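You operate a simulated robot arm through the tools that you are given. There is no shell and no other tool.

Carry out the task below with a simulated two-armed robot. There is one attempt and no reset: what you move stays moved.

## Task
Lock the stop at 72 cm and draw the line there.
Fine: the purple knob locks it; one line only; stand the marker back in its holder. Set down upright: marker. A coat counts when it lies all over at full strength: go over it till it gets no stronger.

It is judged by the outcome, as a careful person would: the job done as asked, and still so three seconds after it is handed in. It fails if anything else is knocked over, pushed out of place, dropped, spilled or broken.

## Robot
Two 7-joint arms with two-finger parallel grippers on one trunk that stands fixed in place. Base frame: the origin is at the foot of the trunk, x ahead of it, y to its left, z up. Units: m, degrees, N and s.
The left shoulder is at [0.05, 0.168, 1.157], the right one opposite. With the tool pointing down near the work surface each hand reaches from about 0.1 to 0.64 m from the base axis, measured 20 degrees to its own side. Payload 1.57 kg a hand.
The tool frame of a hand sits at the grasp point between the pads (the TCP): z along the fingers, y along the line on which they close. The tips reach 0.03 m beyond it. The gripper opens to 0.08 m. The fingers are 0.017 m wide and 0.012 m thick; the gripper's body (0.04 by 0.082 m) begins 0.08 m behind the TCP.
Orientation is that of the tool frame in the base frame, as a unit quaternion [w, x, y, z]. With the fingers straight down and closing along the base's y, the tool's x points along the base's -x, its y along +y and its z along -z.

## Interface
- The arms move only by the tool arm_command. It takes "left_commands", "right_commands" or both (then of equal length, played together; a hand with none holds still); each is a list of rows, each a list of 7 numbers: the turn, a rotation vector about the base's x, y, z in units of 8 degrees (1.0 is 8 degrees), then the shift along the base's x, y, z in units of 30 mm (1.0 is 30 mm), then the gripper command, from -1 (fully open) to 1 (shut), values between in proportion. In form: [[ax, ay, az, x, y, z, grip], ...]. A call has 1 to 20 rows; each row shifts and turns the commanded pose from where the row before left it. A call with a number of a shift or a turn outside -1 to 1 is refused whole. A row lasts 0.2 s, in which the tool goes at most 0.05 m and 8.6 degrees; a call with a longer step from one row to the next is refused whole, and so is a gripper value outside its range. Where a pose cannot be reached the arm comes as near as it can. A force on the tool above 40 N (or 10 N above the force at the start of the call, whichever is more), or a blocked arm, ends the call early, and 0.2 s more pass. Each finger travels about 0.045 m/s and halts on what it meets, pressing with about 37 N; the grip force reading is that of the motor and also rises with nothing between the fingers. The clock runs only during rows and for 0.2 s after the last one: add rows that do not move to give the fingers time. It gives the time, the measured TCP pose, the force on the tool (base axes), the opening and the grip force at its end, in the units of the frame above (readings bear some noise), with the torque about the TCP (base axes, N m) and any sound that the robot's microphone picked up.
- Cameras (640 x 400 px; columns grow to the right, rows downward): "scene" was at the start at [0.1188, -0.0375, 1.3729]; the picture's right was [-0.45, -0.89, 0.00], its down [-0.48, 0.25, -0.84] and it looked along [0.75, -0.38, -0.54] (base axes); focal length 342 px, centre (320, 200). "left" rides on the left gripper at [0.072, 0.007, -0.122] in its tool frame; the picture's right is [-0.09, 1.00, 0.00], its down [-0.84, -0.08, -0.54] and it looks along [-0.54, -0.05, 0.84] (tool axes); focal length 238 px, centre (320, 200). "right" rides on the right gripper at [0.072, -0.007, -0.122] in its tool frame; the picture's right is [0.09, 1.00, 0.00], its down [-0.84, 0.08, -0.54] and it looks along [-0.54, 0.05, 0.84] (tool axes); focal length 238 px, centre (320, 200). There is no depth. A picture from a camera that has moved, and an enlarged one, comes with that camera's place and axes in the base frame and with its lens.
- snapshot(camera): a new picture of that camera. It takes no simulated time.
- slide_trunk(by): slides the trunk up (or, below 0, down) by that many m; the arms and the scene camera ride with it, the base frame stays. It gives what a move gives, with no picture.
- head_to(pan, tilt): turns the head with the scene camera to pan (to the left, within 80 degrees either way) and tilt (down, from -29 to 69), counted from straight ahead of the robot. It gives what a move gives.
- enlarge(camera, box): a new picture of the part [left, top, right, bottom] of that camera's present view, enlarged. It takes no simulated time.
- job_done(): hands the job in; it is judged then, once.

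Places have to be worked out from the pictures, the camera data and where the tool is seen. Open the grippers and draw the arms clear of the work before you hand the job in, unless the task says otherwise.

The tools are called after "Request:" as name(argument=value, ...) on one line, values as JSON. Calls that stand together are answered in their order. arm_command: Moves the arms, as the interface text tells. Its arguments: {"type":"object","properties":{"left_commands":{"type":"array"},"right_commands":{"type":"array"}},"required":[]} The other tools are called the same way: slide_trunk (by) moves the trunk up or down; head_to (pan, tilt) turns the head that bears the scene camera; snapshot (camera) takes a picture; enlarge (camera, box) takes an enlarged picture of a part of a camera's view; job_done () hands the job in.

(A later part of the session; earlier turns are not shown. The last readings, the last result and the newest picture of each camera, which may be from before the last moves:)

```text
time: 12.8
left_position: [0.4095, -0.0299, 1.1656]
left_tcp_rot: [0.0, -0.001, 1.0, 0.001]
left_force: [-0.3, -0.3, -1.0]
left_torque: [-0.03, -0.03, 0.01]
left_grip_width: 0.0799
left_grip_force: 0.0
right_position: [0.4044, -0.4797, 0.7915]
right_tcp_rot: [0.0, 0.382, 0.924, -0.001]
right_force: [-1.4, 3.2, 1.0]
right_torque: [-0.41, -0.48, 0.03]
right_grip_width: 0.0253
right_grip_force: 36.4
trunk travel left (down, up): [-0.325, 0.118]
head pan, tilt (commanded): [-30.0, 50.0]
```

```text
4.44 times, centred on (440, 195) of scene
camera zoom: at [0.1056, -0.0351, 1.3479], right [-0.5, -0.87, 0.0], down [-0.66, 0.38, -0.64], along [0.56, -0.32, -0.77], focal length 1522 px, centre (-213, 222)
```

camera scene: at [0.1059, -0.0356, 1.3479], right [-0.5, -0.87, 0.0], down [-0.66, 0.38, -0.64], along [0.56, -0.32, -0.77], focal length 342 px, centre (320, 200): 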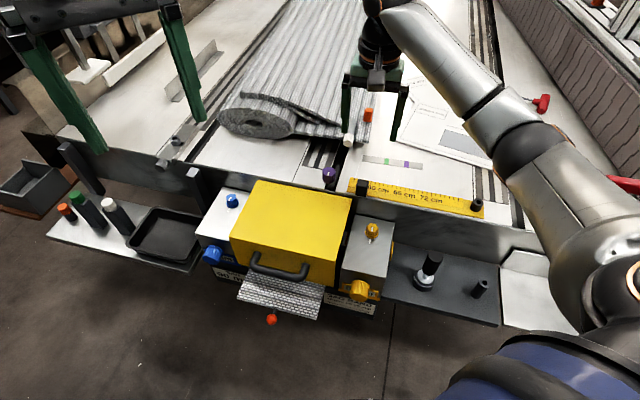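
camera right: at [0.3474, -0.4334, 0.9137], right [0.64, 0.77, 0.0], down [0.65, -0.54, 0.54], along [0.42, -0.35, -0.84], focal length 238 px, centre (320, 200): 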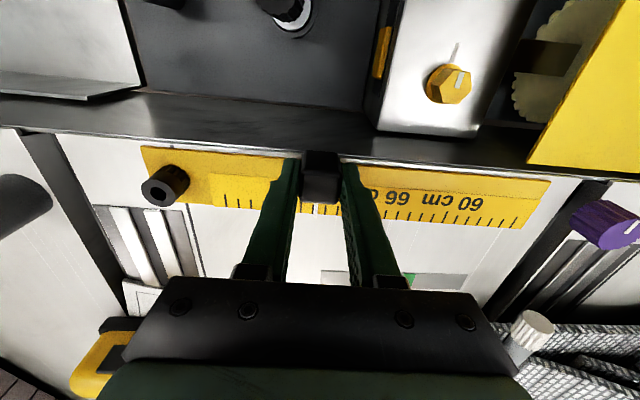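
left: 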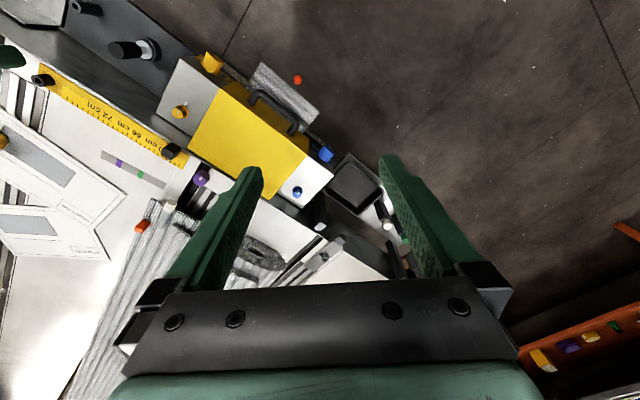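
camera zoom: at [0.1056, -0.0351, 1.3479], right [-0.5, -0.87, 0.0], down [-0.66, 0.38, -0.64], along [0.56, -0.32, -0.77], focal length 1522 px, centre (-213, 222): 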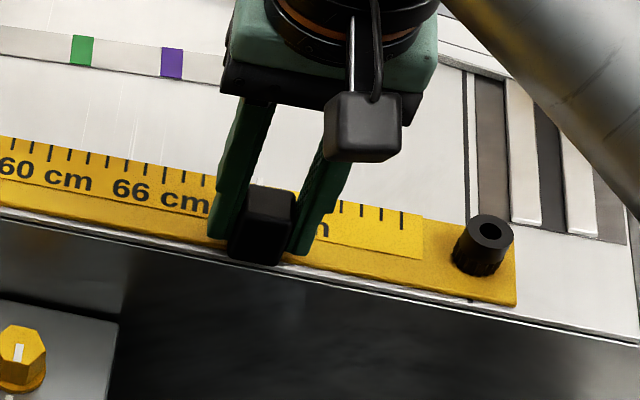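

I zoom further into the gap between the fingers to read the ticks next to the cursor.

Request:
enlarge(camera="right", box=[295, 190, 345, 222])

Request:
enlarge(camera="right", box=[200, 170, 440, 250])

```text
12.50 times, centred on (320, 206) of right
camera zoom: at [0.3474, -0.4334, 0.9137], right [0.64, 0.77, 0.0], down [0.65, -0.54, 0.54], along [0.42, -0.35, -0.84], focal length 2979 px, centre (320, 125)
```

zoom: 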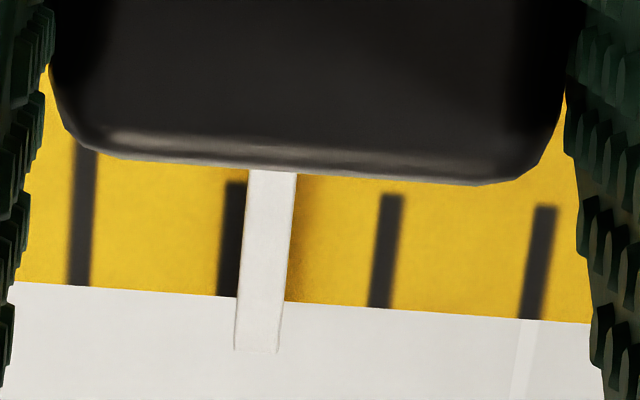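

```text
2.67 times, centred on (320, 210) of right
camera zoom: at [0.3474, -0.4334, 0.9137], right [0.64, 0.77, 0.0], down [0.65, -0.54, 0.54], along [0.42, -0.35, -0.84], focal length 636 px, centre (320, 173)
```

zoom: 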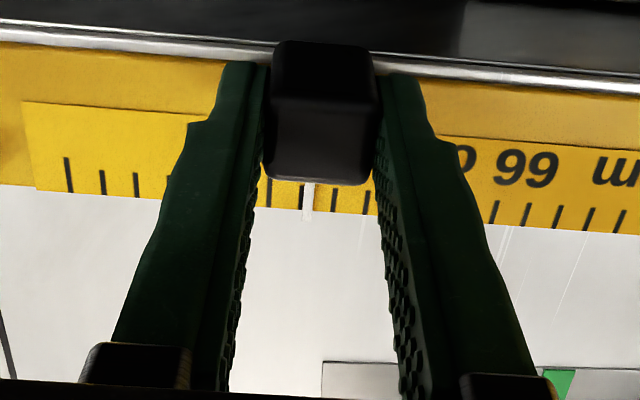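

The long tick (72) is 152 px/cm-scaled left of the cursor by about 1.20 cm, so the cursor is at 70.80. I slide 12 mm further.

Request:
arm_command(right_commands=[[0, 0, 0, -0.142, -0.142, 0, 0.7], [0, 0, 0, -0.141, -0.141, 0, 0.7], [0, 0, 0, 0, 0, 0, 0.7], [0, 0, 0, 0, 0, 0, 0.7]])

Request:
enlarge(camera="right", box=[295, 190, 345, 222])

```text
time: 13.8
left_position: [0.4107, -0.0299, 1.1656]
left_tcp_rot: [0.0, 0.0, 1.0, 0.0]
left_force: [0.0, -0.9, 0.6]
left_torque: [0.0, -0.01, 0.0]
left_grip_width: 0.0802
left_grip_force: 0.1
right_position: [0.3964, -0.4875, 0.7909]
right_tcp_rot: [0.0, 0.383, 0.924, 0.001]
right_force: [-2.6, 3.9, -0.2]
right_torque: [-0.05, -0.11, 0.03]
right_grip_width: 0.0251
right_grip_force: 36.9
trunk travel left (down, up): [-0.325, 0.118]
head pan, tilt (commanded): [-30.0, 50.0]
```

```text
12.50 times, centred on (320, 206) of right
camera zoom: at [0.3392, -0.4418, 0.9138], right [0.64, 0.77, 0.0], down [0.65, -0.54, 0.54], along [0.42, -0.35, -0.84], focal length 2979 px, centre (320, 125)
```

zoom: 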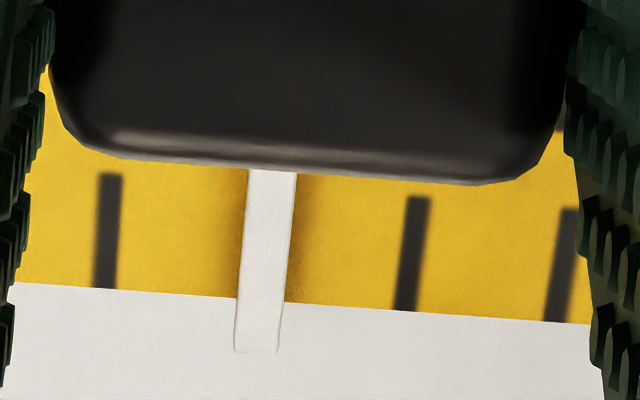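

The cursor now covers the 72 tick, within about 0.3 mm short. I nudge 0.3 mm more and then open the fingers to check it unloaded.

Request:
arm_command(right_commands=[[0, 0, 0, -0.008, -0.008, 0, 0.7], [0, 0, 0, 0, 0, 0, 0.7], [0, 0, 0, 0, 0, 0, -0.2], [0, 0, 0, 0, 0, 0, -0.2], [0, 0, 0, 0, 0, 0, -0.2]])

Request:
enlarge(camera="right", box=[285, 180, 355, 225])

```text
time: 15.0
left_position: [0.4096, -0.032, 1.1653]
left_tcp_rot: [-0.001, 0.0, 1.0, 0.0]
left_force: [-0.1, 0.6, 0.3]
left_torque: [0.04, 0.0, 0.02]
left_grip_width: 0.0799
left_grip_force: 0.1
right_position: [0.3965, -0.4898, 0.7917]
right_tcp_rot: [0.002, 0.383, 0.924, 0.0]
right_force: [0.5, 0.3, 0.0]
right_torque: [-0.02, 0.0, -0.01]
right_grip_width: 0.0478
right_grip_force: 0.1
trunk travel left (down, up): [-0.325, 0.118]
head pan, tilt (commanded): [-30.0, 50.0]
```

```text
8.89 times, centred on (320, 202) of right
camera zoom: at [0.3393, -0.4422, 0.9139], right [0.64, 0.77, 0.0], down [0.65, -0.54, 0.54], along [0.42, -0.35, -0.84], focal length 2119 px, centre (320, 178)
```

zoom: 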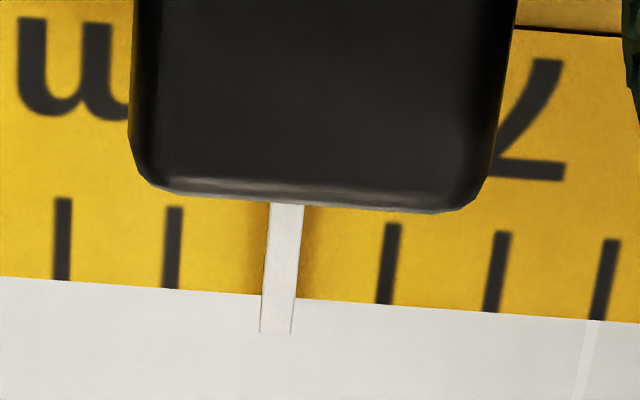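

The stop reads 72.0 after release. I lift straight up and go over to the purple knob, hovering above it to see it.

Request:
arm_command(right_commands=[[0, 0, 0, 0, 0, 0.8, -0.2], [0, 0, 0, 0, 0, 0.9, -0.2], [0, 0, 0, 0, 0, 0.9, -0.2], [0, 0, 0, 0, 0, 0.9, -0.2], [0, 0, 0, 0.97, 0.87, 0, -0.2], [0, 0, 0, 0.97, 0.87, 0, -0.2], [0, 0, 0, 0.97, 0.87, 0, -0.2], [0, 0, 0, 0.97, 0.87, 0, -0.2], [0, 0, 0, 0.97, 0.87, 0, -0.2], [0, 0, 0, 0.97, 0.87, 0, -0.2], [0, 0, 0, 0, 0, 0, -0.2]])

Request:
snapshot(camera="right")

Request:
enlarge(camera="right", box=[260, 100, 380, 200])

Request:
enlarge(camera="scene", box=[310, 140, 500, 230])

```text
time: 17.4
left_position: [0.4102, -0.0305, 1.1645]
left_tcp_rot: [0.001, -0.001, 1.0, 0.0]
left_force: [-0.5, 0.5, -0.5]
left_torque: [-0.02, -0.03, 0.01]
left_grip_width: 0.0802
left_grip_force: 0.0
right_position: [0.5719, -0.3325, 0.8958]
right_tcp_rot: [0.001, 0.383, 0.924, 0.0]
right_force: [-0.7, -0.4, 0.0]
right_torque: [-0.02, 0.03, 0.0]
right_grip_width: 0.0478
right_grip_force: 0.1
trunk travel left (down, up): [-0.325, 0.118]
head pan, tilt (commanded): [-30.0, 50.0]
```

```text
taken
camera right: at [0.5144, -0.2857, 1.0181], right [0.64, 0.77, 0.0], down [0.65, -0.54, 0.54], along [0.42, -0.35, -0.84], focal length 238 px, centre (320, 200)
```

right: 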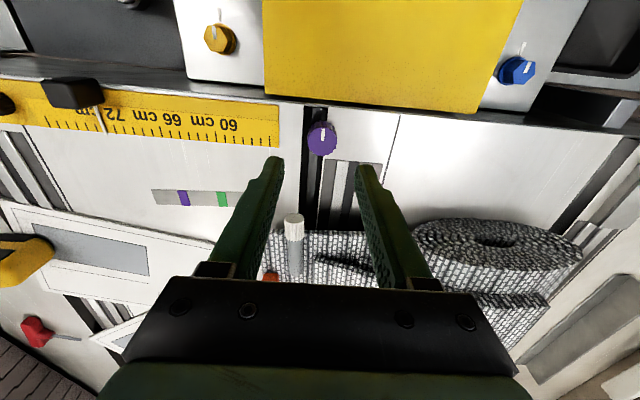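

```text
4.00 times, centred on (320, 150) of right
camera zoom: at [0.5144, -0.2857, 1.0181], right [0.64, 0.77, 0.0], down [0.65, -0.54, 0.54], along [0.42, -0.35, -0.84], focal length 953 px, centre (320, 400)
```

zoom: 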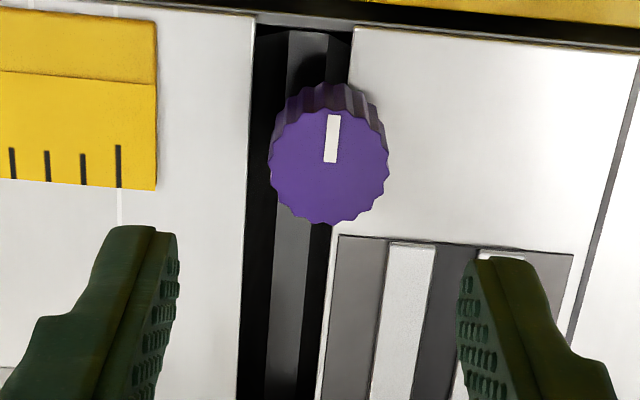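

```text
3.37 times, centred on (405, 185) of scene
camera zoom: at [0.106, -0.0357, 1.3479], right [-0.5, -0.87, 0.0], down [-0.66, 0.38, -0.64], along [0.56, -0.32, -0.77], focal length 1154 px, centre (34, 250)
```

zoom: 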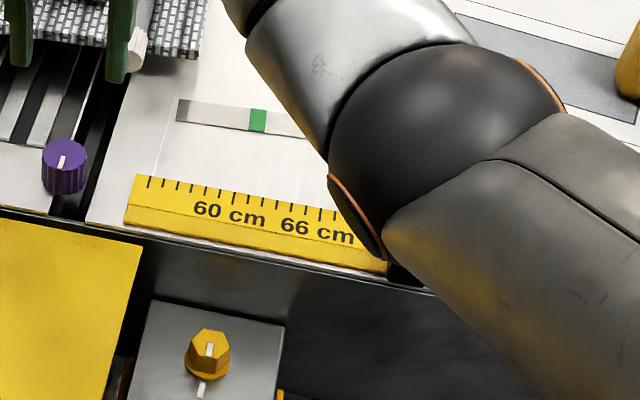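

The knob is centred near (0.580,-0.337), top z≈0.777, diameter about 30 mm. Before gripping, I centre over it and test in the air whether the wrist can turn clockwise 90° from here, which also gives another view.

Request:
arm_command(right_commands=[[0, 0, -0.94, 0.13, -0.08, 0, -0.2], [0, 0, -0.94, 0.13, -0.08, 0, -0.2], [0, 0, -0.94, 0, 0, 0, -0.2], [0, 0, -0.94, 0, 0, 0, -0.2], [0, 0, -0.94, 0, 0, 0, -0.2], [0, 0, -0.94, 0, 0, 0, -0.2], [0, 0, -0.94, 0, 0, 0, -0.2], [0, 0, -0.94, 0, 0, 0, -0.2], [0, 0, -0.94, 0, 0, 0, -0.2], [0, 0, -0.94, 0, 0, 0, -0.2], [0, 0, -0.94, 0, 0, 0, -0.2], [0, 0, -0.94, 0, 0, 0, -0.2], [0, 0, 0, 0, 0, 0, -0.2], [0, 0, 0, 0, 0, 0, -0.2]])

Request:
snapshot(camera="right")

Request:
snapshot(camera="scene")

```text
time: 20.4
left_position: [0.4101, -0.0294, 1.1649]
left_tcp_rot: [0.0, 0.0, 1.0, 0.001]
left_force: [0.4, 0.1, 0.2]
left_torque: [0.05, -0.01, 0.0]
left_grip_width: 0.0802
left_grip_force: 0.1
right_position: [0.5791, -0.3365, 0.8967]
right_tcp_rot: [0.001, 0.925, 0.38, 0.0]
right_force: [-0.6, 0.1, -0.6]
right_torque: [-0.01, 0.03, -0.01]
right_grip_width: 0.0479
right_grip_force: 0.0
trunk travel left (down, up): [-0.325, 0.118]
head pan, tilt (commanded): [-30.0, 50.0]
```

```text
taken
camera right: at [0.6239, -0.2813, 1.0184], right [0.77, -0.64, 0.0], down [-0.54, -0.64, 0.54], along [-0.35, -0.42, -0.84], focal length 238 px, centre (320, 200)
```

right: 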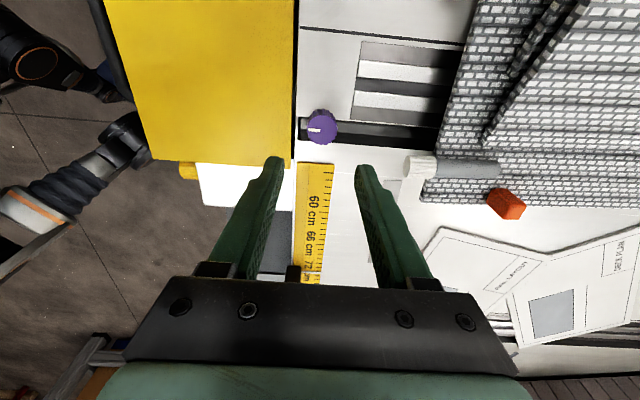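

```text
taken
camera scene: at [0.106, -0.0356, 1.3478], right [-0.5, -0.87, 0.0], down [-0.66, 0.38, -0.64], along [0.56, -0.32, -0.77], focal length 342 px, centre (320, 200)
```

scene: 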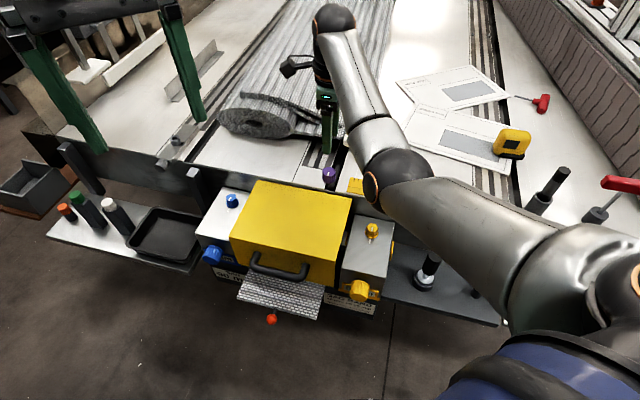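

The wrist reaches it with no trouble. I use this orthogonal view to pin down the knob's centre.

Request:
enlarge(camera="right", box=[280, 90, 360, 160])

Request:
enlarge(camera="scene", box=[310, 150, 380, 200])

```text
5.71 times, centred on (320, 125) of right
camera zoom: at [0.6239, -0.2813, 1.0184], right [0.77, -0.64, 0.0], down [-0.54, -0.64, 0.54], along [-0.35, -0.42, -0.84], focal length 1362 px, centre (320, 629)
```

zoom: 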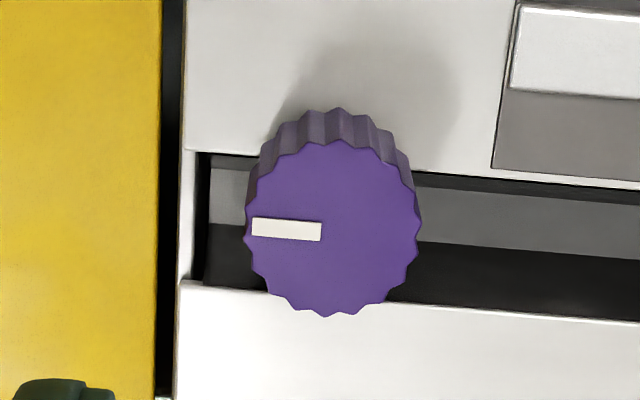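

```text
8.00 times, centred on (345, 175) of scene
camera zoom: at [0.106, -0.0356, 1.3478], right [-0.5, -0.87, 0.0], down [-0.66, 0.38, -0.64], along [0.56, -0.32, -0.77], focal length 2740 px, centre (120, 400)
```

zoom: 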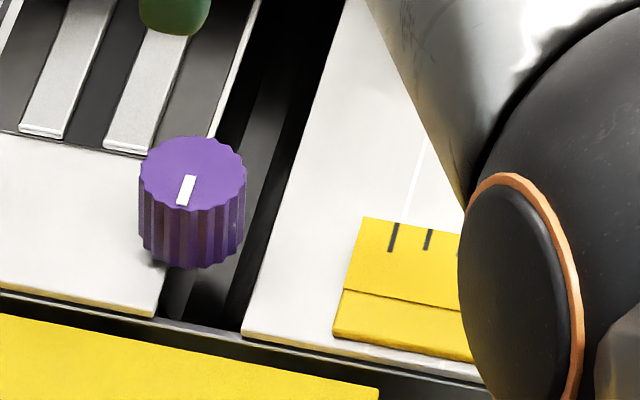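

Both views agree: knob centre (0.580,-0.337), top z≈0.777, and I'm centred to within 1 mm. I turn back to the start angle and descend around the knob.

Request:
arm_command(right_commands=[[0, 0, 0.94, 0, 0, 0, -0.2], [0, 0, 0.94, 0, 0, 0, -0.2], [0, 0, 0.94, 0, 0, 0, -0.2], [0, 0, 0.94, 0, 0, 0, -0.2], [0, 0, 0.94, 0, 0, 0, -0.2], [0, 0, 0.94, 0, 0, 0, -0.2], [0, 0, 0.94, 0, 0, 0, -0.2], [0, 0, 0.94, 0, 0, 0, -0.2], [0, 0, 0.94, 0, 0, 0, -0.2], [0, 0, 0.94, 0, 0, 0, -0.2], [0, 0, 0.94, 0, 0, 0, -0.2], [0, 0, 0.94, 0, 0, 0, -0.2], [0, 0, 0, 0.02, -0.01, -0.6, -0.2], [0, 0, 0, 0, 0, -0.6, -0.2], [0, 0, 0, 0, 0, -0.6, -0.2], [0, 0, 0, 0, 0, 0, -0.2]])

Request:
snapshot(camera="right")

Request:
enlarge(camera="right", box=[260, 110, 380, 210])

```text
time: 23.8
left_position: [0.4092, -0.0301, 1.165]
left_tcp_rot: [0.0, 0.0, 1.0, -0.001]
left_force: [-0.4, 0.6, -0.4]
left_torque: [-0.02, 0.0, -0.01]
left_grip_width: 0.0798
left_grip_force: 0.1
right_position: [0.579, -0.3363, 0.8422]
right_tcp_rot: [0.001, 0.383, 0.924, 0.001]
right_force: [-0.3, -0.3, -0.4]
right_torque: [-0.04, 0.0, -0.03]
right_grip_width: 0.048
right_grip_force: 0.0
trunk travel left (down, up): [-0.325, 0.118]
head pan, tilt (commanded): [-30.0, 50.0]
```

```text
taken
camera right: at [0.5223, -0.2903, 0.965], right [0.64, 0.77, 0.0], down [0.65, -0.54, 0.54], along [0.42, -0.35, -0.84], focal length 238 px, centre (320, 200)
```

right: 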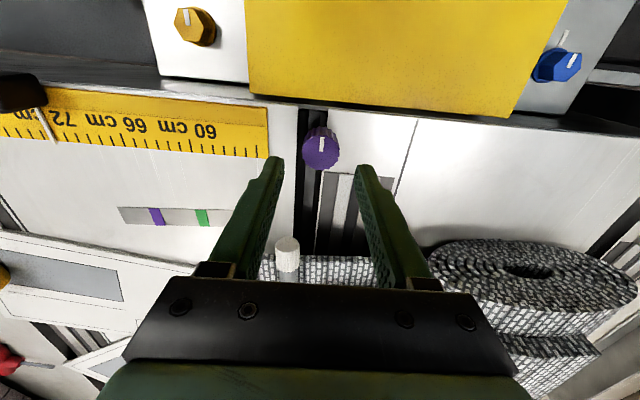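

```text
4.00 times, centred on (320, 160) of right
camera zoom: at [0.5223, -0.2903, 0.965], right [0.64, 0.77, 0.0], down [0.65, -0.54, 0.54], along [0.42, -0.35, -0.84], focal length 953 px, centre (320, 360)
```

zoom: 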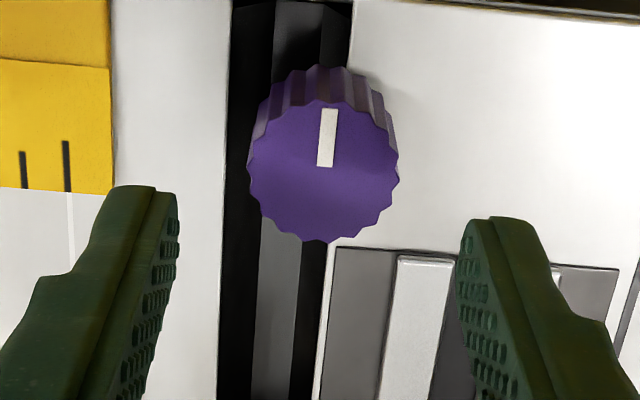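

Centred. I descend the last 53 mm and close on the knob.

Request:
arm_command(right_commands=[[0, 0, 0, 0, 0, -0.6, -0.2], [0, 0, 0, 0, 0, -0.6, -0.2], [0, 0, 0, 0, 0, -0.55, -0.2], [0, 0, 0, 0, 0, 0, -0.2], [0, 0, 0, 0, 0, 0, 0.6], [0, 0, 0, 0, 0, 0, 0.6], [0, 0, 0, 0, 0, 0, 0.6]])

Request:
enlarge(camera="right", box=[240, 130, 400, 230])

Request:
enlarge(camera="scene", box=[300, 130, 400, 200])

```text
time: 25.4
left_position: [0.411, -0.0309, 1.164]
left_tcp_rot: [0.0, 0.0, 1.0, 0.0]
left_force: [-0.5, 0.0, -0.7]
left_torque: [0.0, 0.01, -0.02]
left_grip_width: 0.08
left_grip_force: 0.0
right_position: [0.5812, -0.3361, 0.7897]
right_tcp_rot: [0.0, 0.383, 0.924, 0.0]
right_force: [4.7, 3.4, -2.3]
right_torque: [-0.2, -0.01, 0.01]
right_grip_width: 0.0314
right_grip_force: 31.1
trunk travel left (down, up): [-0.325, 0.118]
head pan, tilt (commanded): [-30.0, 50.0]
```

```text
4.00 times, centred on (320, 180) of right
camera zoom: at [0.5229, -0.2898, 0.9117], right [0.64, 0.77, 0.0], down [0.65, -0.54, 0.54], along [0.42, -0.35, -0.84], focal length 953 px, centre (320, 280)
```

zoom: 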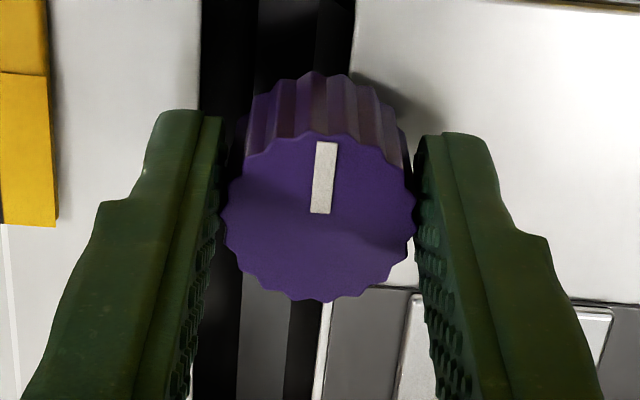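

```text
5.71 times, centred on (350, 165) of scene
camera zoom: at [0.1066, -0.0354, 1.3478], right [-0.5, -0.87, 0.0], down [-0.66, 0.38, -0.64], along [0.56, -0.32, -0.77], focal length 1957 px, centre (149, 400)
```

zoom: 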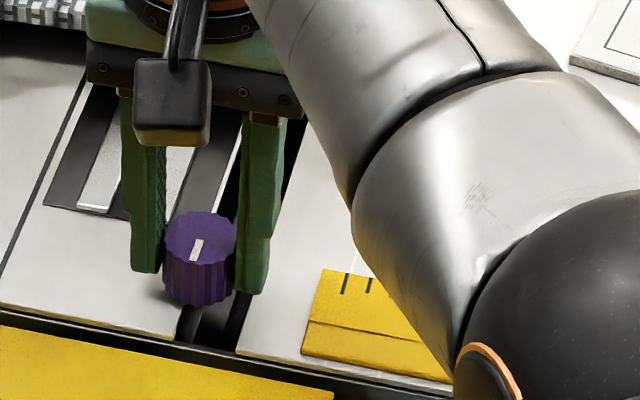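

Gripped at 31 mm. I turn clockwise gently by 15° and read the torque and sound.

Request:
arm_command(right_commands=[[0, 0, 0, 0, 0, 0, 0.6], [0, 0, -0.6, 0, 0, 0, 0.6], [0, 0, -0.6, 0, 0, 0, 0.6], [0, 0, -0.6, 0, 0, 0, 0.6], [0, 0, 0, 0, 0, 0, 0.6]])

Request:
enlarge(camera="right", box=[240, 130, 400, 230])

Request:
enlarge(camera="scene", box=[300, 130, 400, 200])

```text
time: 26.6
left_position: [0.4102, -0.0303, 1.164]
left_tcp_rot: [-0.001, 0.0, 1.0, 0.001]
left_force: [-0.2, -0.1, 0.7]
left_torque: [-0.01, 0.02, 0.02]
left_grip_width: 0.0799
left_grip_force: 0.1
right_position: [0.5809, -0.3355, 0.789]
right_tcp_rot: [0.0, 0.497, 0.868, 0.002]
right_force: [10.5, 11.1, -3.7]
right_torque: [0.0, 0.03, 0.0]
right_grip_width: 0.0313
right_grip_force: 40.2
trunk travel left (down, up): [-0.325, 0.118]
head pan, tilt (commanded): [-30.0, 50.0]
```

```text
4.00 times, centred on (320, 180) of right
camera zoom: at [0.5365, -0.2772, 0.9117], right [0.81, 0.59, 0.0], down [0.49, -0.68, 0.54], along [0.32, -0.44, -0.84], focal length 953 px, centre (320, 280)
```

zoom: 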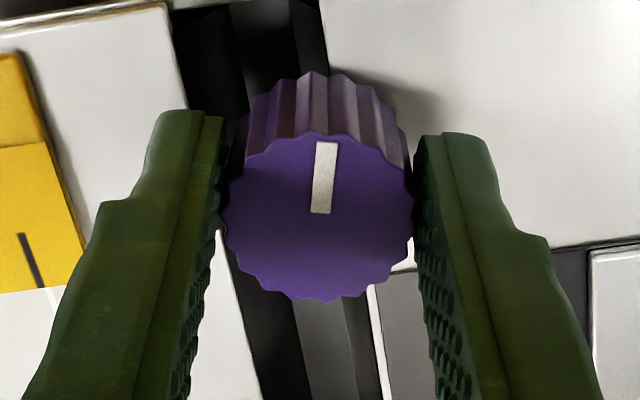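

```text
5.71 times, centred on (350, 165) of scene
camera zoom: at [0.1073, -0.035, 1.3477], right [-0.5, -0.87, 0.0], down [-0.66, 0.38, -0.64], along [0.56, -0.32, -0.77], focal length 1957 px, centre (149, 400)
```

zoom: 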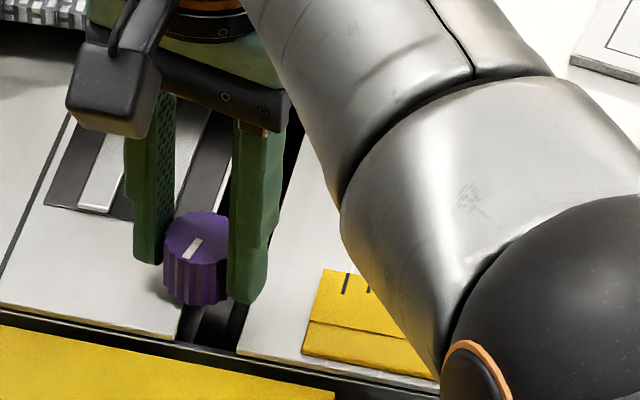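

The knob turns easily with the hand, no resisting torque. The side force shows I'm about 1 mm off centre, so I correct that while turning another 30°.

Request:
arm_command(right_commands=[[0, 0, -0.6, 0.03, 0.03, 0, 0.6], [0, 0, -0.6, 0.02, 0.02, 0, 0.6], [0, 0, -0.6, 0, 0, 0, 0.6], [0, 0, -0.6, 0, 0, 0, 0.6], [0, 0, -0.6, 0, 0, 0, 0.6], [0, 0, -0.6, 0, 0, 0, 0.6], [0, 0, 0, 0, 0, 0, 0.6]])

Request:
enlarge(camera="right", box=[240, 130, 400, 230])

Request:
enlarge(camera="scene", box=[300, 130, 400, 200])

```text
time: 28.2
left_position: [0.4099, -0.0303, 1.1649]
left_tcp_rot: [-0.001, 0.001, 1.0, 0.001]
left_force: [-0.3, 0.5, 0.5]
left_torque: [0.02, 0.03, 0.0]
left_grip_width: 0.0801
left_grip_force: 0.1
right_position: [0.583, -0.336, 0.7899]
right_tcp_rot: [0.002, 0.696, 0.718, -0.001]
right_force: [4.6, 3.3, -2.8]
right_torque: [0.49, -0.46, -0.01]
right_grip_width: 0.0315
right_grip_force: 40.4
trunk travel left (down, up): [-0.325, 0.118]
head pan, tilt (commanded): [-30.0, 50.0]
```

```text
4.00 times, centred on (320, 180) of right
camera zoom: at [0.5709, -0.2636, 0.9117], right [0.99, 0.12, 0.0], down [0.1, -0.83, 0.54], along [0.07, -0.54, -0.84], focal length 953 px, centre (320, 280)
```

zoom: 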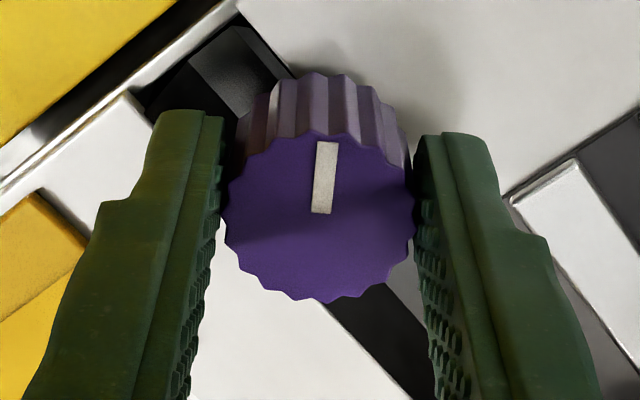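

```text
5.71 times, centred on (350, 165) of scene
camera zoom: at [0.1066, -0.0355, 1.3478], right [-0.5, -0.87, 0.0], down [-0.66, 0.38, -0.64], along [0.56, -0.32, -0.77], focal length 1957 px, centre (149, 400)
```

zoom: 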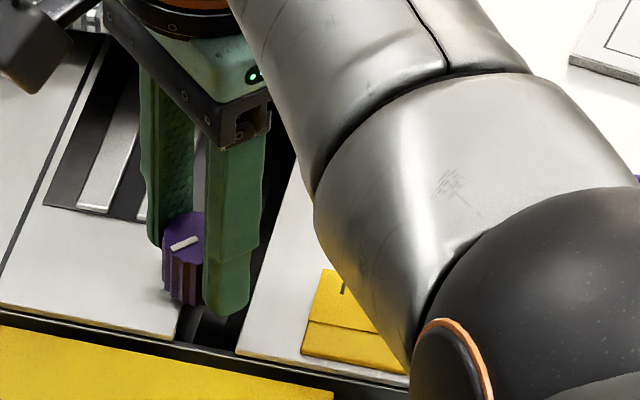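

Still turning freely, 43° so far. I continue clockwise another 30°.

Request:
arm_command(right_commands=[[0, 0, -0.6, 0, 0, 0, 0.6], [0, 0, -0.6, 0, 0, 0, 0.6], [0, 0, -0.6, 0, 0, 0, 0.6], [0, 0, -0.6, 0, 0, 0, 0.6], [0, 0, -0.6, 0, 0, 0, 0.6], [0, 0, -0.6, 0, 0, 0, 0.6], [0, 0, 0, 0, 0, 0, 0.6]])

Request:
enlarge(camera="right", box=[240, 130, 400, 230])

Request:
enlarge(camera="scene", box=[300, 130, 400, 200])

```text
time: 29.8
left_position: [0.4106, -0.0295, 1.1641]
left_tcp_rot: [-0.001, 0.0, 1.0, 0.0]
left_force: [0.0, 0.5, 0.6]
left_torque: [-0.02, -0.02, 0.02]
left_grip_width: 0.0798
left_grip_force: 0.0
right_position: [0.5819, -0.3357, 0.7885]
right_tcp_rot: [0.001, 0.854, 0.521, 0.0]
right_force: [12.4, 1.6, -1.1]
right_torque: [-0.04, 0.17, 0.02]
right_grip_width: 0.0315
right_grip_force: 40.6
trunk travel left (down, up): [-0.325, 0.118]
head pan, tilt (commanded): [-30.0, 50.0]
```

```text
4.00 times, centred on (320, 180) of right
camera zoom: at [0.6073, -0.2684, 0.9117], right [0.93, -0.37, 0.0], down [-0.31, -0.78, 0.54], along [-0.2, -0.5, -0.84], focal length 953 px, centre (320, 280)
```

zoom: 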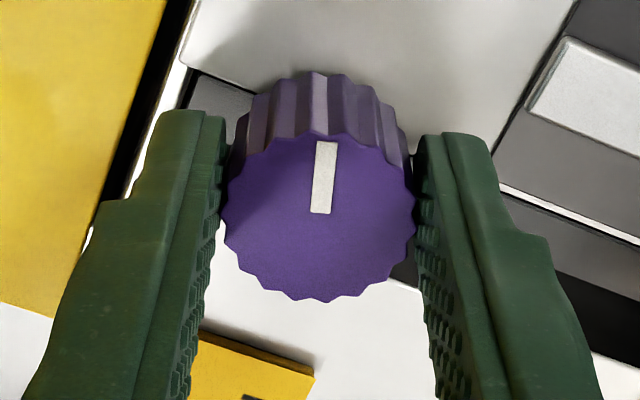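

```text
5.71 times, centred on (350, 165) of scene
camera zoom: at [0.1072, -0.0355, 1.3477], right [-0.5, -0.87, 0.0], down [-0.66, 0.38, -0.64], along [0.56, -0.32, -0.77], focal length 1957 px, centre (149, 400)
```

zoom: 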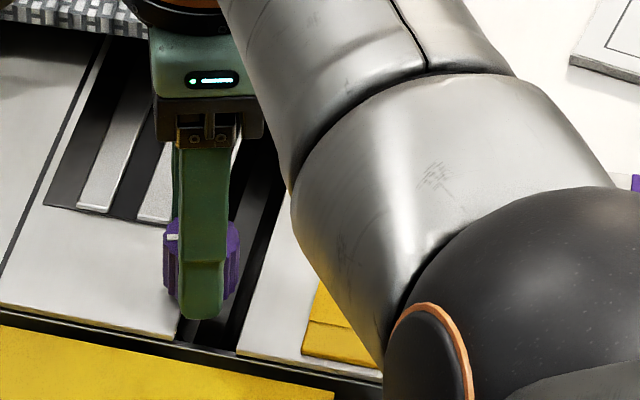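

72° turned and still free. I continue clockwise another 24°, shifting slightly to relieve the side force.

Request:
arm_command(right_commands=[[0, 0, -0.6, 0.03, 0, 0, 0.6], [0, 0, -0.6, 0, 0, 0, 0.6], [0, 0, -0.6, 0, 0, 0, 0.6], [0, 0, -0.6, 0, 0, 0, 0.6], [0, 0, -0.6, 0, 0, 0, 0.6], [0, 0, 0, 0, 0, 0, 0.6]])

Request:
enlarge(camera="right", box=[240, 130, 400, 230])

Request:
enlarge(camera="scene", box=[300, 130, 400, 200])

```text
time: 31.2
left_position: [0.4109, -0.0315, 1.1632]
left_tcp_rot: [0.0, 0.0, 1.0, 0.001]
left_force: [0.9, -0.8, 0.1]
left_torque: [0.01, 0.0, -0.03]
left_grip_width: 0.0799
left_grip_force: 0.0
right_position: [0.5818, -0.3378, 0.7893]
right_tcp_rot: [0.002, 0.943, 0.331, -0.002]
right_force: [7.3, -5.8, 1.1]
right_torque: [-0.28, 0.57, 0.35]
right_grip_width: 0.0312
right_grip_force: 40.2
trunk travel left (down, up): [-0.325, 0.118]
head pan, tilt (commanded): [-30.0, 50.0]
```

```text
4.00 times, centred on (320, 180) of right
camera zoom: at [0.6324, -0.2861, 0.9115], right [0.7, -0.72, 0.0], down [-0.6, -0.58, 0.55], along [-0.39, -0.38, -0.84], focal length 953 px, centre (320, 280)
```

zoom: 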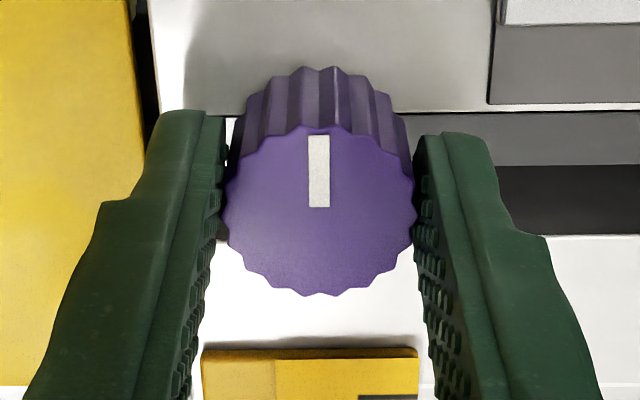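

```text
5.71 times, centred on (350, 165) of scene
camera zoom: at [0.1066, -0.0361, 1.3478], right [-0.5, -0.87, 0.0], down [-0.66, 0.38, -0.64], along [0.56, -0.32, -0.77], focal length 1957 px, centre (149, 400)
```

zoom: 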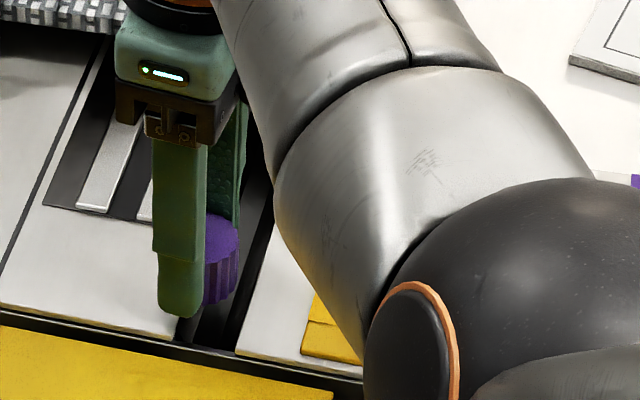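

Torque rose to 0.35 N·m and the knob lagged the hand slightly: an end stop at about 90° clockwise. I release the knob, rise, and look.

Request:
arm_command(right_commands=[[0, 0, 0.3, 0, 0, 0, 0.6], [0, 0, 0, 0, 0, 0, -0.2], [0, 0, 0, 0, 0, 0, -0.2], [0, 0, 0, 0, 0, 0, -0.2], [0, 0, 0, 0, 0, 0.6, -0.2], [0, 0, 0, 0, 0, 0.9, -0.2], [0, 0, 0, 0, 0, 0.9, -0.2], [0, 0, 0, 0, 0, 0.9, -0.2], [0, 0, 0, 0, 0, 0, -0.2]])

Request:
snapshot(camera="right")

Request:
enlarge(camera="scene", box=[300, 130, 400, 200])

```text
time: 33.2
left_position: [0.4092, -0.0305, 1.1646]
left_tcp_rot: [0.001, 0.0, 1.0, 0.0]
left_force: [-0.1, -1.4, 0.5]
left_torque: [-0.01, -0.04, 0.0]
left_grip_width: 0.08
left_grip_force: 0.2
right_position: [0.5818, -0.3347, 0.8883]
right_tcp_rot: [0.0, 0.936, 0.352, -0.002]
right_force: [0.3, 0.1, -0.4]
right_torque: [0.03, 0.0, 0.03]
right_grip_width: 0.0478
right_grip_force: 0.1
trunk travel left (down, up): [-0.325, 0.118]
head pan, tilt (commanded): [-30.0, 50.0]
```

```text
taken
camera right: at [0.6306, -0.2831, 1.0109], right [0.73, -0.69, 0.0], down [-0.58, -0.61, 0.54], along [-0.37, -0.39, -0.84], focal length 238 px, centre (320, 200)
```

right: 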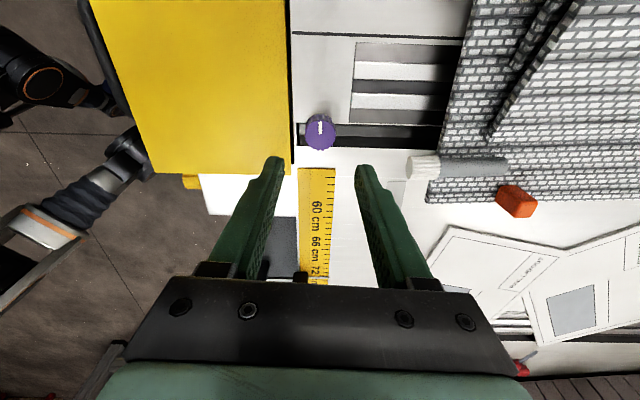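

```text
5.71 times, centred on (350, 165) of scene
camera zoom: at [0.106, -0.0357, 1.3478], right [-0.5, -0.87, 0.0], down [-0.66, 0.38, -0.64], along [0.56, -0.32, -0.77], focal length 1957 px, centre (149, 400)
```

zoom: 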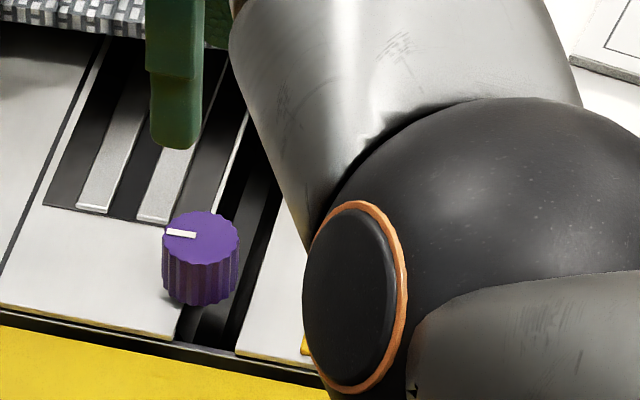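

The knob pointer now points 90° clockwise from before and stays there. I go back over the stop, restoring the 45° hand angle, to test that it is locked.

Request:
arm_command(right_commands=[[0, 0, 0.9, -0.475, -0.398, 0, -0.2], [0, 0, 0.9, -0.475, -0.398, 0, -0.2], [0, 0, 0.9, -0.475, -0.398, 0, -0.2], [0, 0, 0.9, -0.475, -0.398, 0, -0.2], [0, 0, 0.9, -0.475, -0.398, 0, -0.2], [0, 0, 0.9, -0.475, -0.398, 0, -0.2], [0, 0, 0.9, -0.475, -0.398, 0, -0.2], [0, 0, 0.9, -0.475, -0.398, 0, -0.2], [0, 0, 0.9, -0.475, -0.398, 0, -0.2], [0, 0, 0.9, -0.475, -0.398, 0, -0.2], [0, 0, 0.9, -0.475, -0.398, 0, -0.2], [0, 0, 0.9, -0.475, -0.398, 0, -0.2], [0, 0, 0.9, -0.475, -0.398, 0, -0.2], [0, 0, 0, 0, 0, 0, -0.2]])

Request:
snapshot(camera="right")

Request:
enlarge(camera="right", box=[270, 120, 370, 190])

Request:
enlarge(camera="scene", box=[310, 140, 500, 230])

```text
time: 36.2
left_position: [0.4103, -0.0298, 1.1659]
left_tcp_rot: [0.0, 0.0, 1.0, 0.0]
left_force: [0.1, -0.5, -0.7]
left_torque: [-0.03, -0.01, -0.01]
left_grip_width: 0.0799
left_grip_force: 0.1
right_position: [0.3985, -0.49, 0.8884]
right_tcp_rot: [0.001, 0.383, 0.924, -0.001]
right_force: [-0.4, -1.6, 0.1]
right_torque: [0.0, -0.01, -0.02]
right_grip_width: 0.0479
right_grip_force: 0.0
trunk travel left (down, up): [-0.325, 0.118]
head pan, tilt (commanded): [-30.0, 50.0]
```

```text
taken
camera right: at [0.3401, -0.4444, 1.0109], right [0.64, 0.77, 0.0], down [0.65, -0.54, 0.54], along [0.42, -0.35, -0.84], focal length 238 px, centre (320, 200)
```

right: 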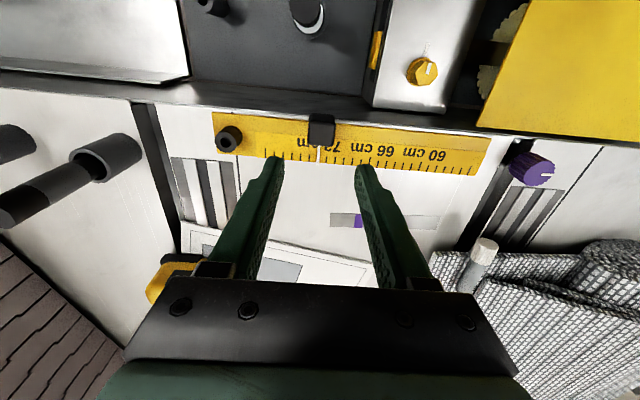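

```text
5.71 times, centred on (320, 155) of right
camera zoom: at [0.3401, -0.4444, 1.0109], right [0.64, 0.77, 0.0], down [0.65, -0.54, 0.54], along [0.42, -0.35, -0.84], focal length 1362 px, centre (320, 457)
```

zoom: 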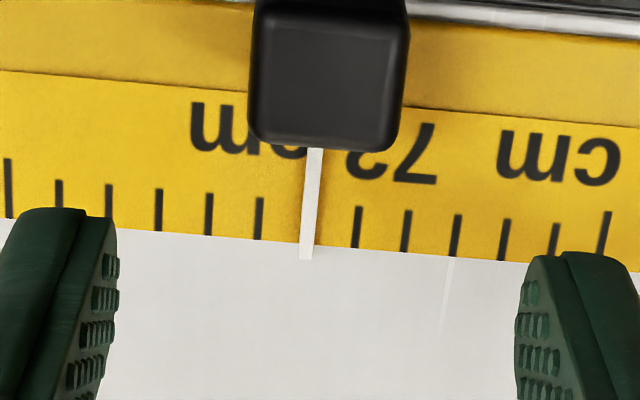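

```text
3.37 times, centred on (405, 185) of scene
camera zoom: at [0.106, -0.0356, 1.3478], right [-0.5, -0.87, 0.0], down [-0.66, 0.38, -0.64], along [0.56, -0.32, -0.77], focal length 1154 px, centre (34, 250)
```

zoom: 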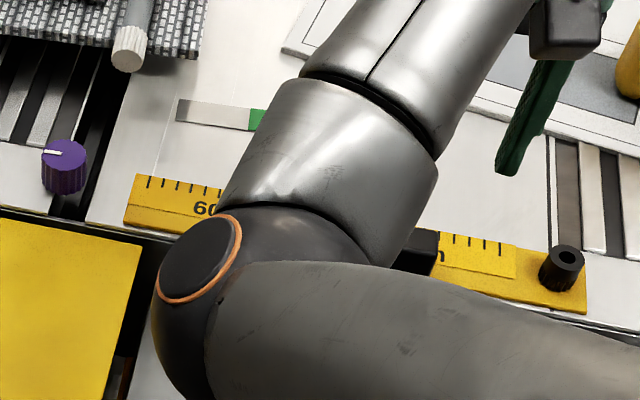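

Stop still at the 72 tick. I descend around it again and grip it to test the lock with a small push.

Request:
arm_command(right_commands=[[0, 0, 0, 0, 0.074, -0.8, -0.2], [0, 0, 0, 0, 0, -0.8, -0.2], [0, 0, 0, 0, 0, -0.8, -0.2], [0, 0, 0, 0, 0, -0.8, -0.2], [0, 0, 0, 0, 0, 0, -0.2]])

Request:
enlarge(camera="right", box=[285, 180, 355, 225])

Request:
snapshot(camera="scene")

```text
time: 37.4
left_position: [0.4102, -0.0299, 1.1642]
left_tcp_rot: [0.0, 0.0, 1.0, 0.0]
left_force: [0.1, -0.6, -0.3]
left_torque: [0.02, 0.0, -0.03]
left_grip_width: 0.08
left_grip_force: 0.0
right_position: [0.3985, -0.4885, 0.7933]
right_tcp_rot: [0.0, 0.384, 0.923, 0.0]
right_force: [-0.3, 0.1, -0.4]
right_torque: [-0.02, 0.02, 0.0]
right_grip_width: 0.0479
right_grip_force: 0.0
trunk travel left (down, up): [-0.325, 0.118]
head pan, tilt (commanded): [-30.0, 50.0]
```

```text
8.89 times, centred on (320, 202) of right
camera zoom: at [0.3401, -0.4419, 0.9155], right [0.64, 0.77, 0.0], down [0.65, -0.54, 0.54], along [0.42, -0.35, -0.84], focal length 2119 px, centre (320, 178)
```

zoom: 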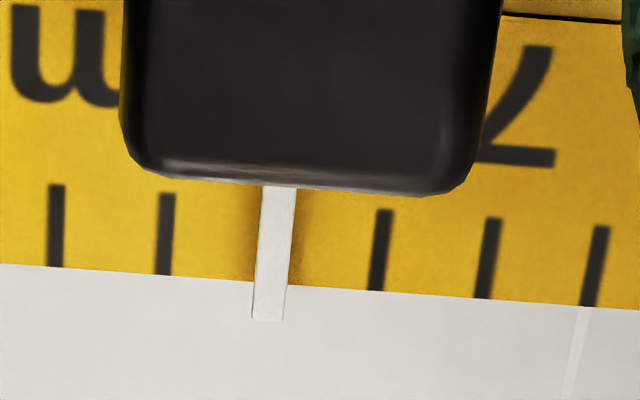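

```text
taken
camera scene: at [0.106, -0.0356, 1.3479], right [-0.5, -0.87, 0.0], down [-0.66, 0.38, -0.64], along [0.56, -0.32, -0.77], focal length 342 px, centre (320, 200)
```

scene: 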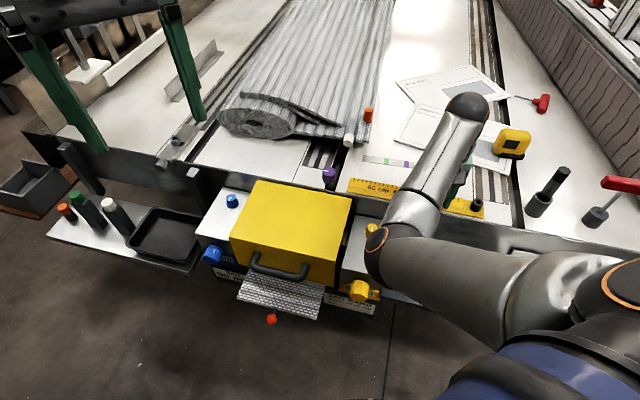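

Cursor still on 72. I grip the block and push 1 mm along the ruler, watching the force to see if it's locked.

Request:
arm_command(right_commands=[[0, 0, 0, 0, 0, 0, 0.7], [0, 0, 0, 0, 0, 0, 0.7], [0, 0, 0, 0, 0, 0, 0.7]])

Request:
enlarge(camera="right", box=[285, 180, 355, 225])

```text
time: 38.2
left_position: [0.4095, -0.03, 1.1657]
left_tcp_rot: [0.0, 0.001, 1.0, 0.001]
left_force: [0.5, -0.9, 0.0]
left_torque: [0.0, -0.02, -0.01]
left_grip_width: 0.0803
left_grip_force: 0.0
right_position: [0.3977, -0.4889, 0.7926]
right_tcp_rot: [0.0, 0.384, 0.923, -0.001]
right_force: [-2.8, -1.5, -1.5]
right_torque: [-0.03, -0.01, 0.02]
right_grip_width: 0.0256
right_grip_force: 27.8
trunk travel left (down, up): [-0.325, 0.118]
head pan, tilt (commanded): [-30.0, 50.0]
```

```text
8.89 times, centred on (320, 202) of right
camera zoom: at [0.3397, -0.4423, 0.9156], right [0.64, 0.77, 0.0], down [0.65, -0.54, 0.54], along [0.42, -0.35, -0.84], focal length 2119 px, centre (320, 178)
```

zoom: 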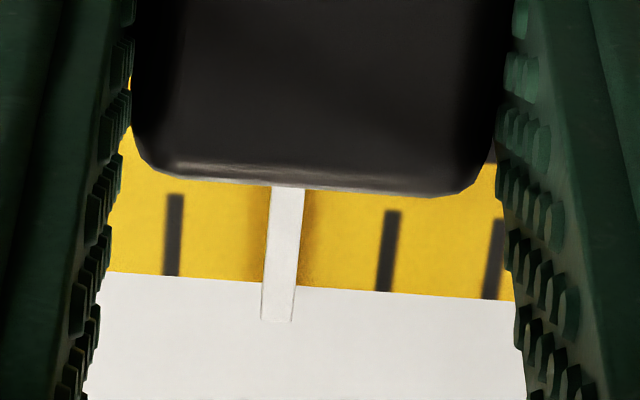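

The block held while the hand was drawn to it, suggesting it's locked. Now I push 2 mm along the ruler as the test.

Request:
arm_command(right_commands=[[0, 0, 0, -0.047, -0.047, 0, 0.7], [0, 0, 0, 0, 0, 0, 0.7]])

Request:
enlarge(camera="right", box=[285, 180, 355, 225])

```text
time: 38.8
left_position: [0.4114, -0.0298, 1.1633]
left_tcp_rot: [0.0, 0.0, 1.0, 0.001]
left_force: [1.1, -0.1, -0.2]
left_torque: [-0.02, 0.01, 0.0]
left_grip_width: 0.0801
left_grip_force: 0.1
right_position: [0.3971, -0.4892, 0.7935]
right_tcp_rot: [0.0, 0.383, 0.924, 0.001]
right_force: [3.5, 2.2, -3.3]
right_torque: [-0.09, -0.09, -0.08]
right_grip_width: 0.0251
right_grip_force: 36.9
trunk travel left (down, up): [-0.325, 0.118]
head pan, tilt (commanded): [-30.0, 50.0]
```

```text
8.89 times, centred on (320, 202) of right
camera zoom: at [0.3393, -0.4428, 0.9157], right [0.64, 0.77, 0.0], down [0.65, -0.54, 0.54], along [0.42, -0.34, -0.84], focal length 2119 px, centre (320, 178)
```

zoom: 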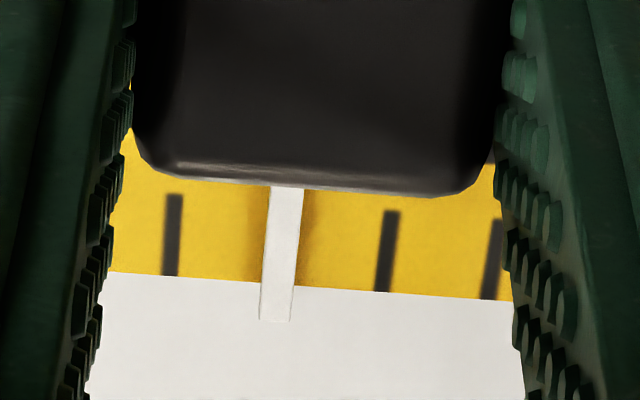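

No visible motion with about 4 N. I push a further 2 mm to be sure.

Request:
arm_command(right_commands=[[0, 0, 0, -0.047, -0.047, 0, 0.7], [0, 0, 0, 0, 0, 0, 0.7]])

Request:
enlarge(camera="right", box=[285, 180, 355, 225])

```text
time: 39.4
left_position: [0.4106, -0.0285, 1.1644]
left_tcp_rot: [-0.001, 0.0, 1.0, -0.001]
left_force: [-0.4, -0.5, -0.6]
left_torque: [-0.01, -0.03, -0.01]
left_grip_width: 0.0797
left_grip_force: 0.1
right_position: [0.397, -0.4882, 0.7927]
right_tcp_rot: [0.001, 0.381, 0.925, 0.002]
right_force: [12.5, 10.0, -1.1]
right_torque: [0.3, 0.0, -0.06]
right_grip_width: 0.0253
right_grip_force: 36.4
trunk travel left (down, up): [-0.325, 0.118]
head pan, tilt (commanded): [-30.0, 50.0]
```

```text
8.89 times, centred on (320, 202) of right
camera zoom: at [0.3388, -0.4433, 0.9156], right [0.64, 0.77, 0.0], down [0.65, -0.54, 0.54], along [0.42, -0.34, -0.84], focal length 2119 px, centre (320, 178)
```

zoom: 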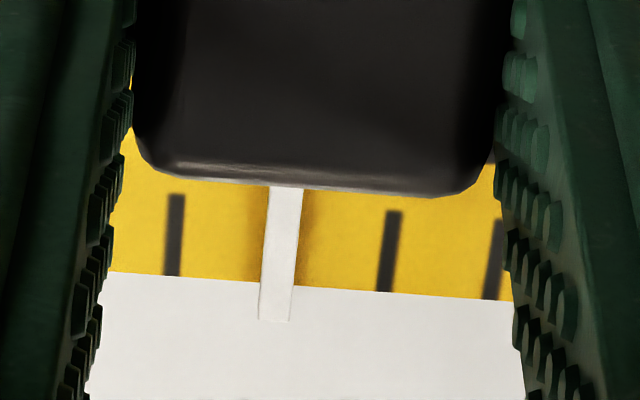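

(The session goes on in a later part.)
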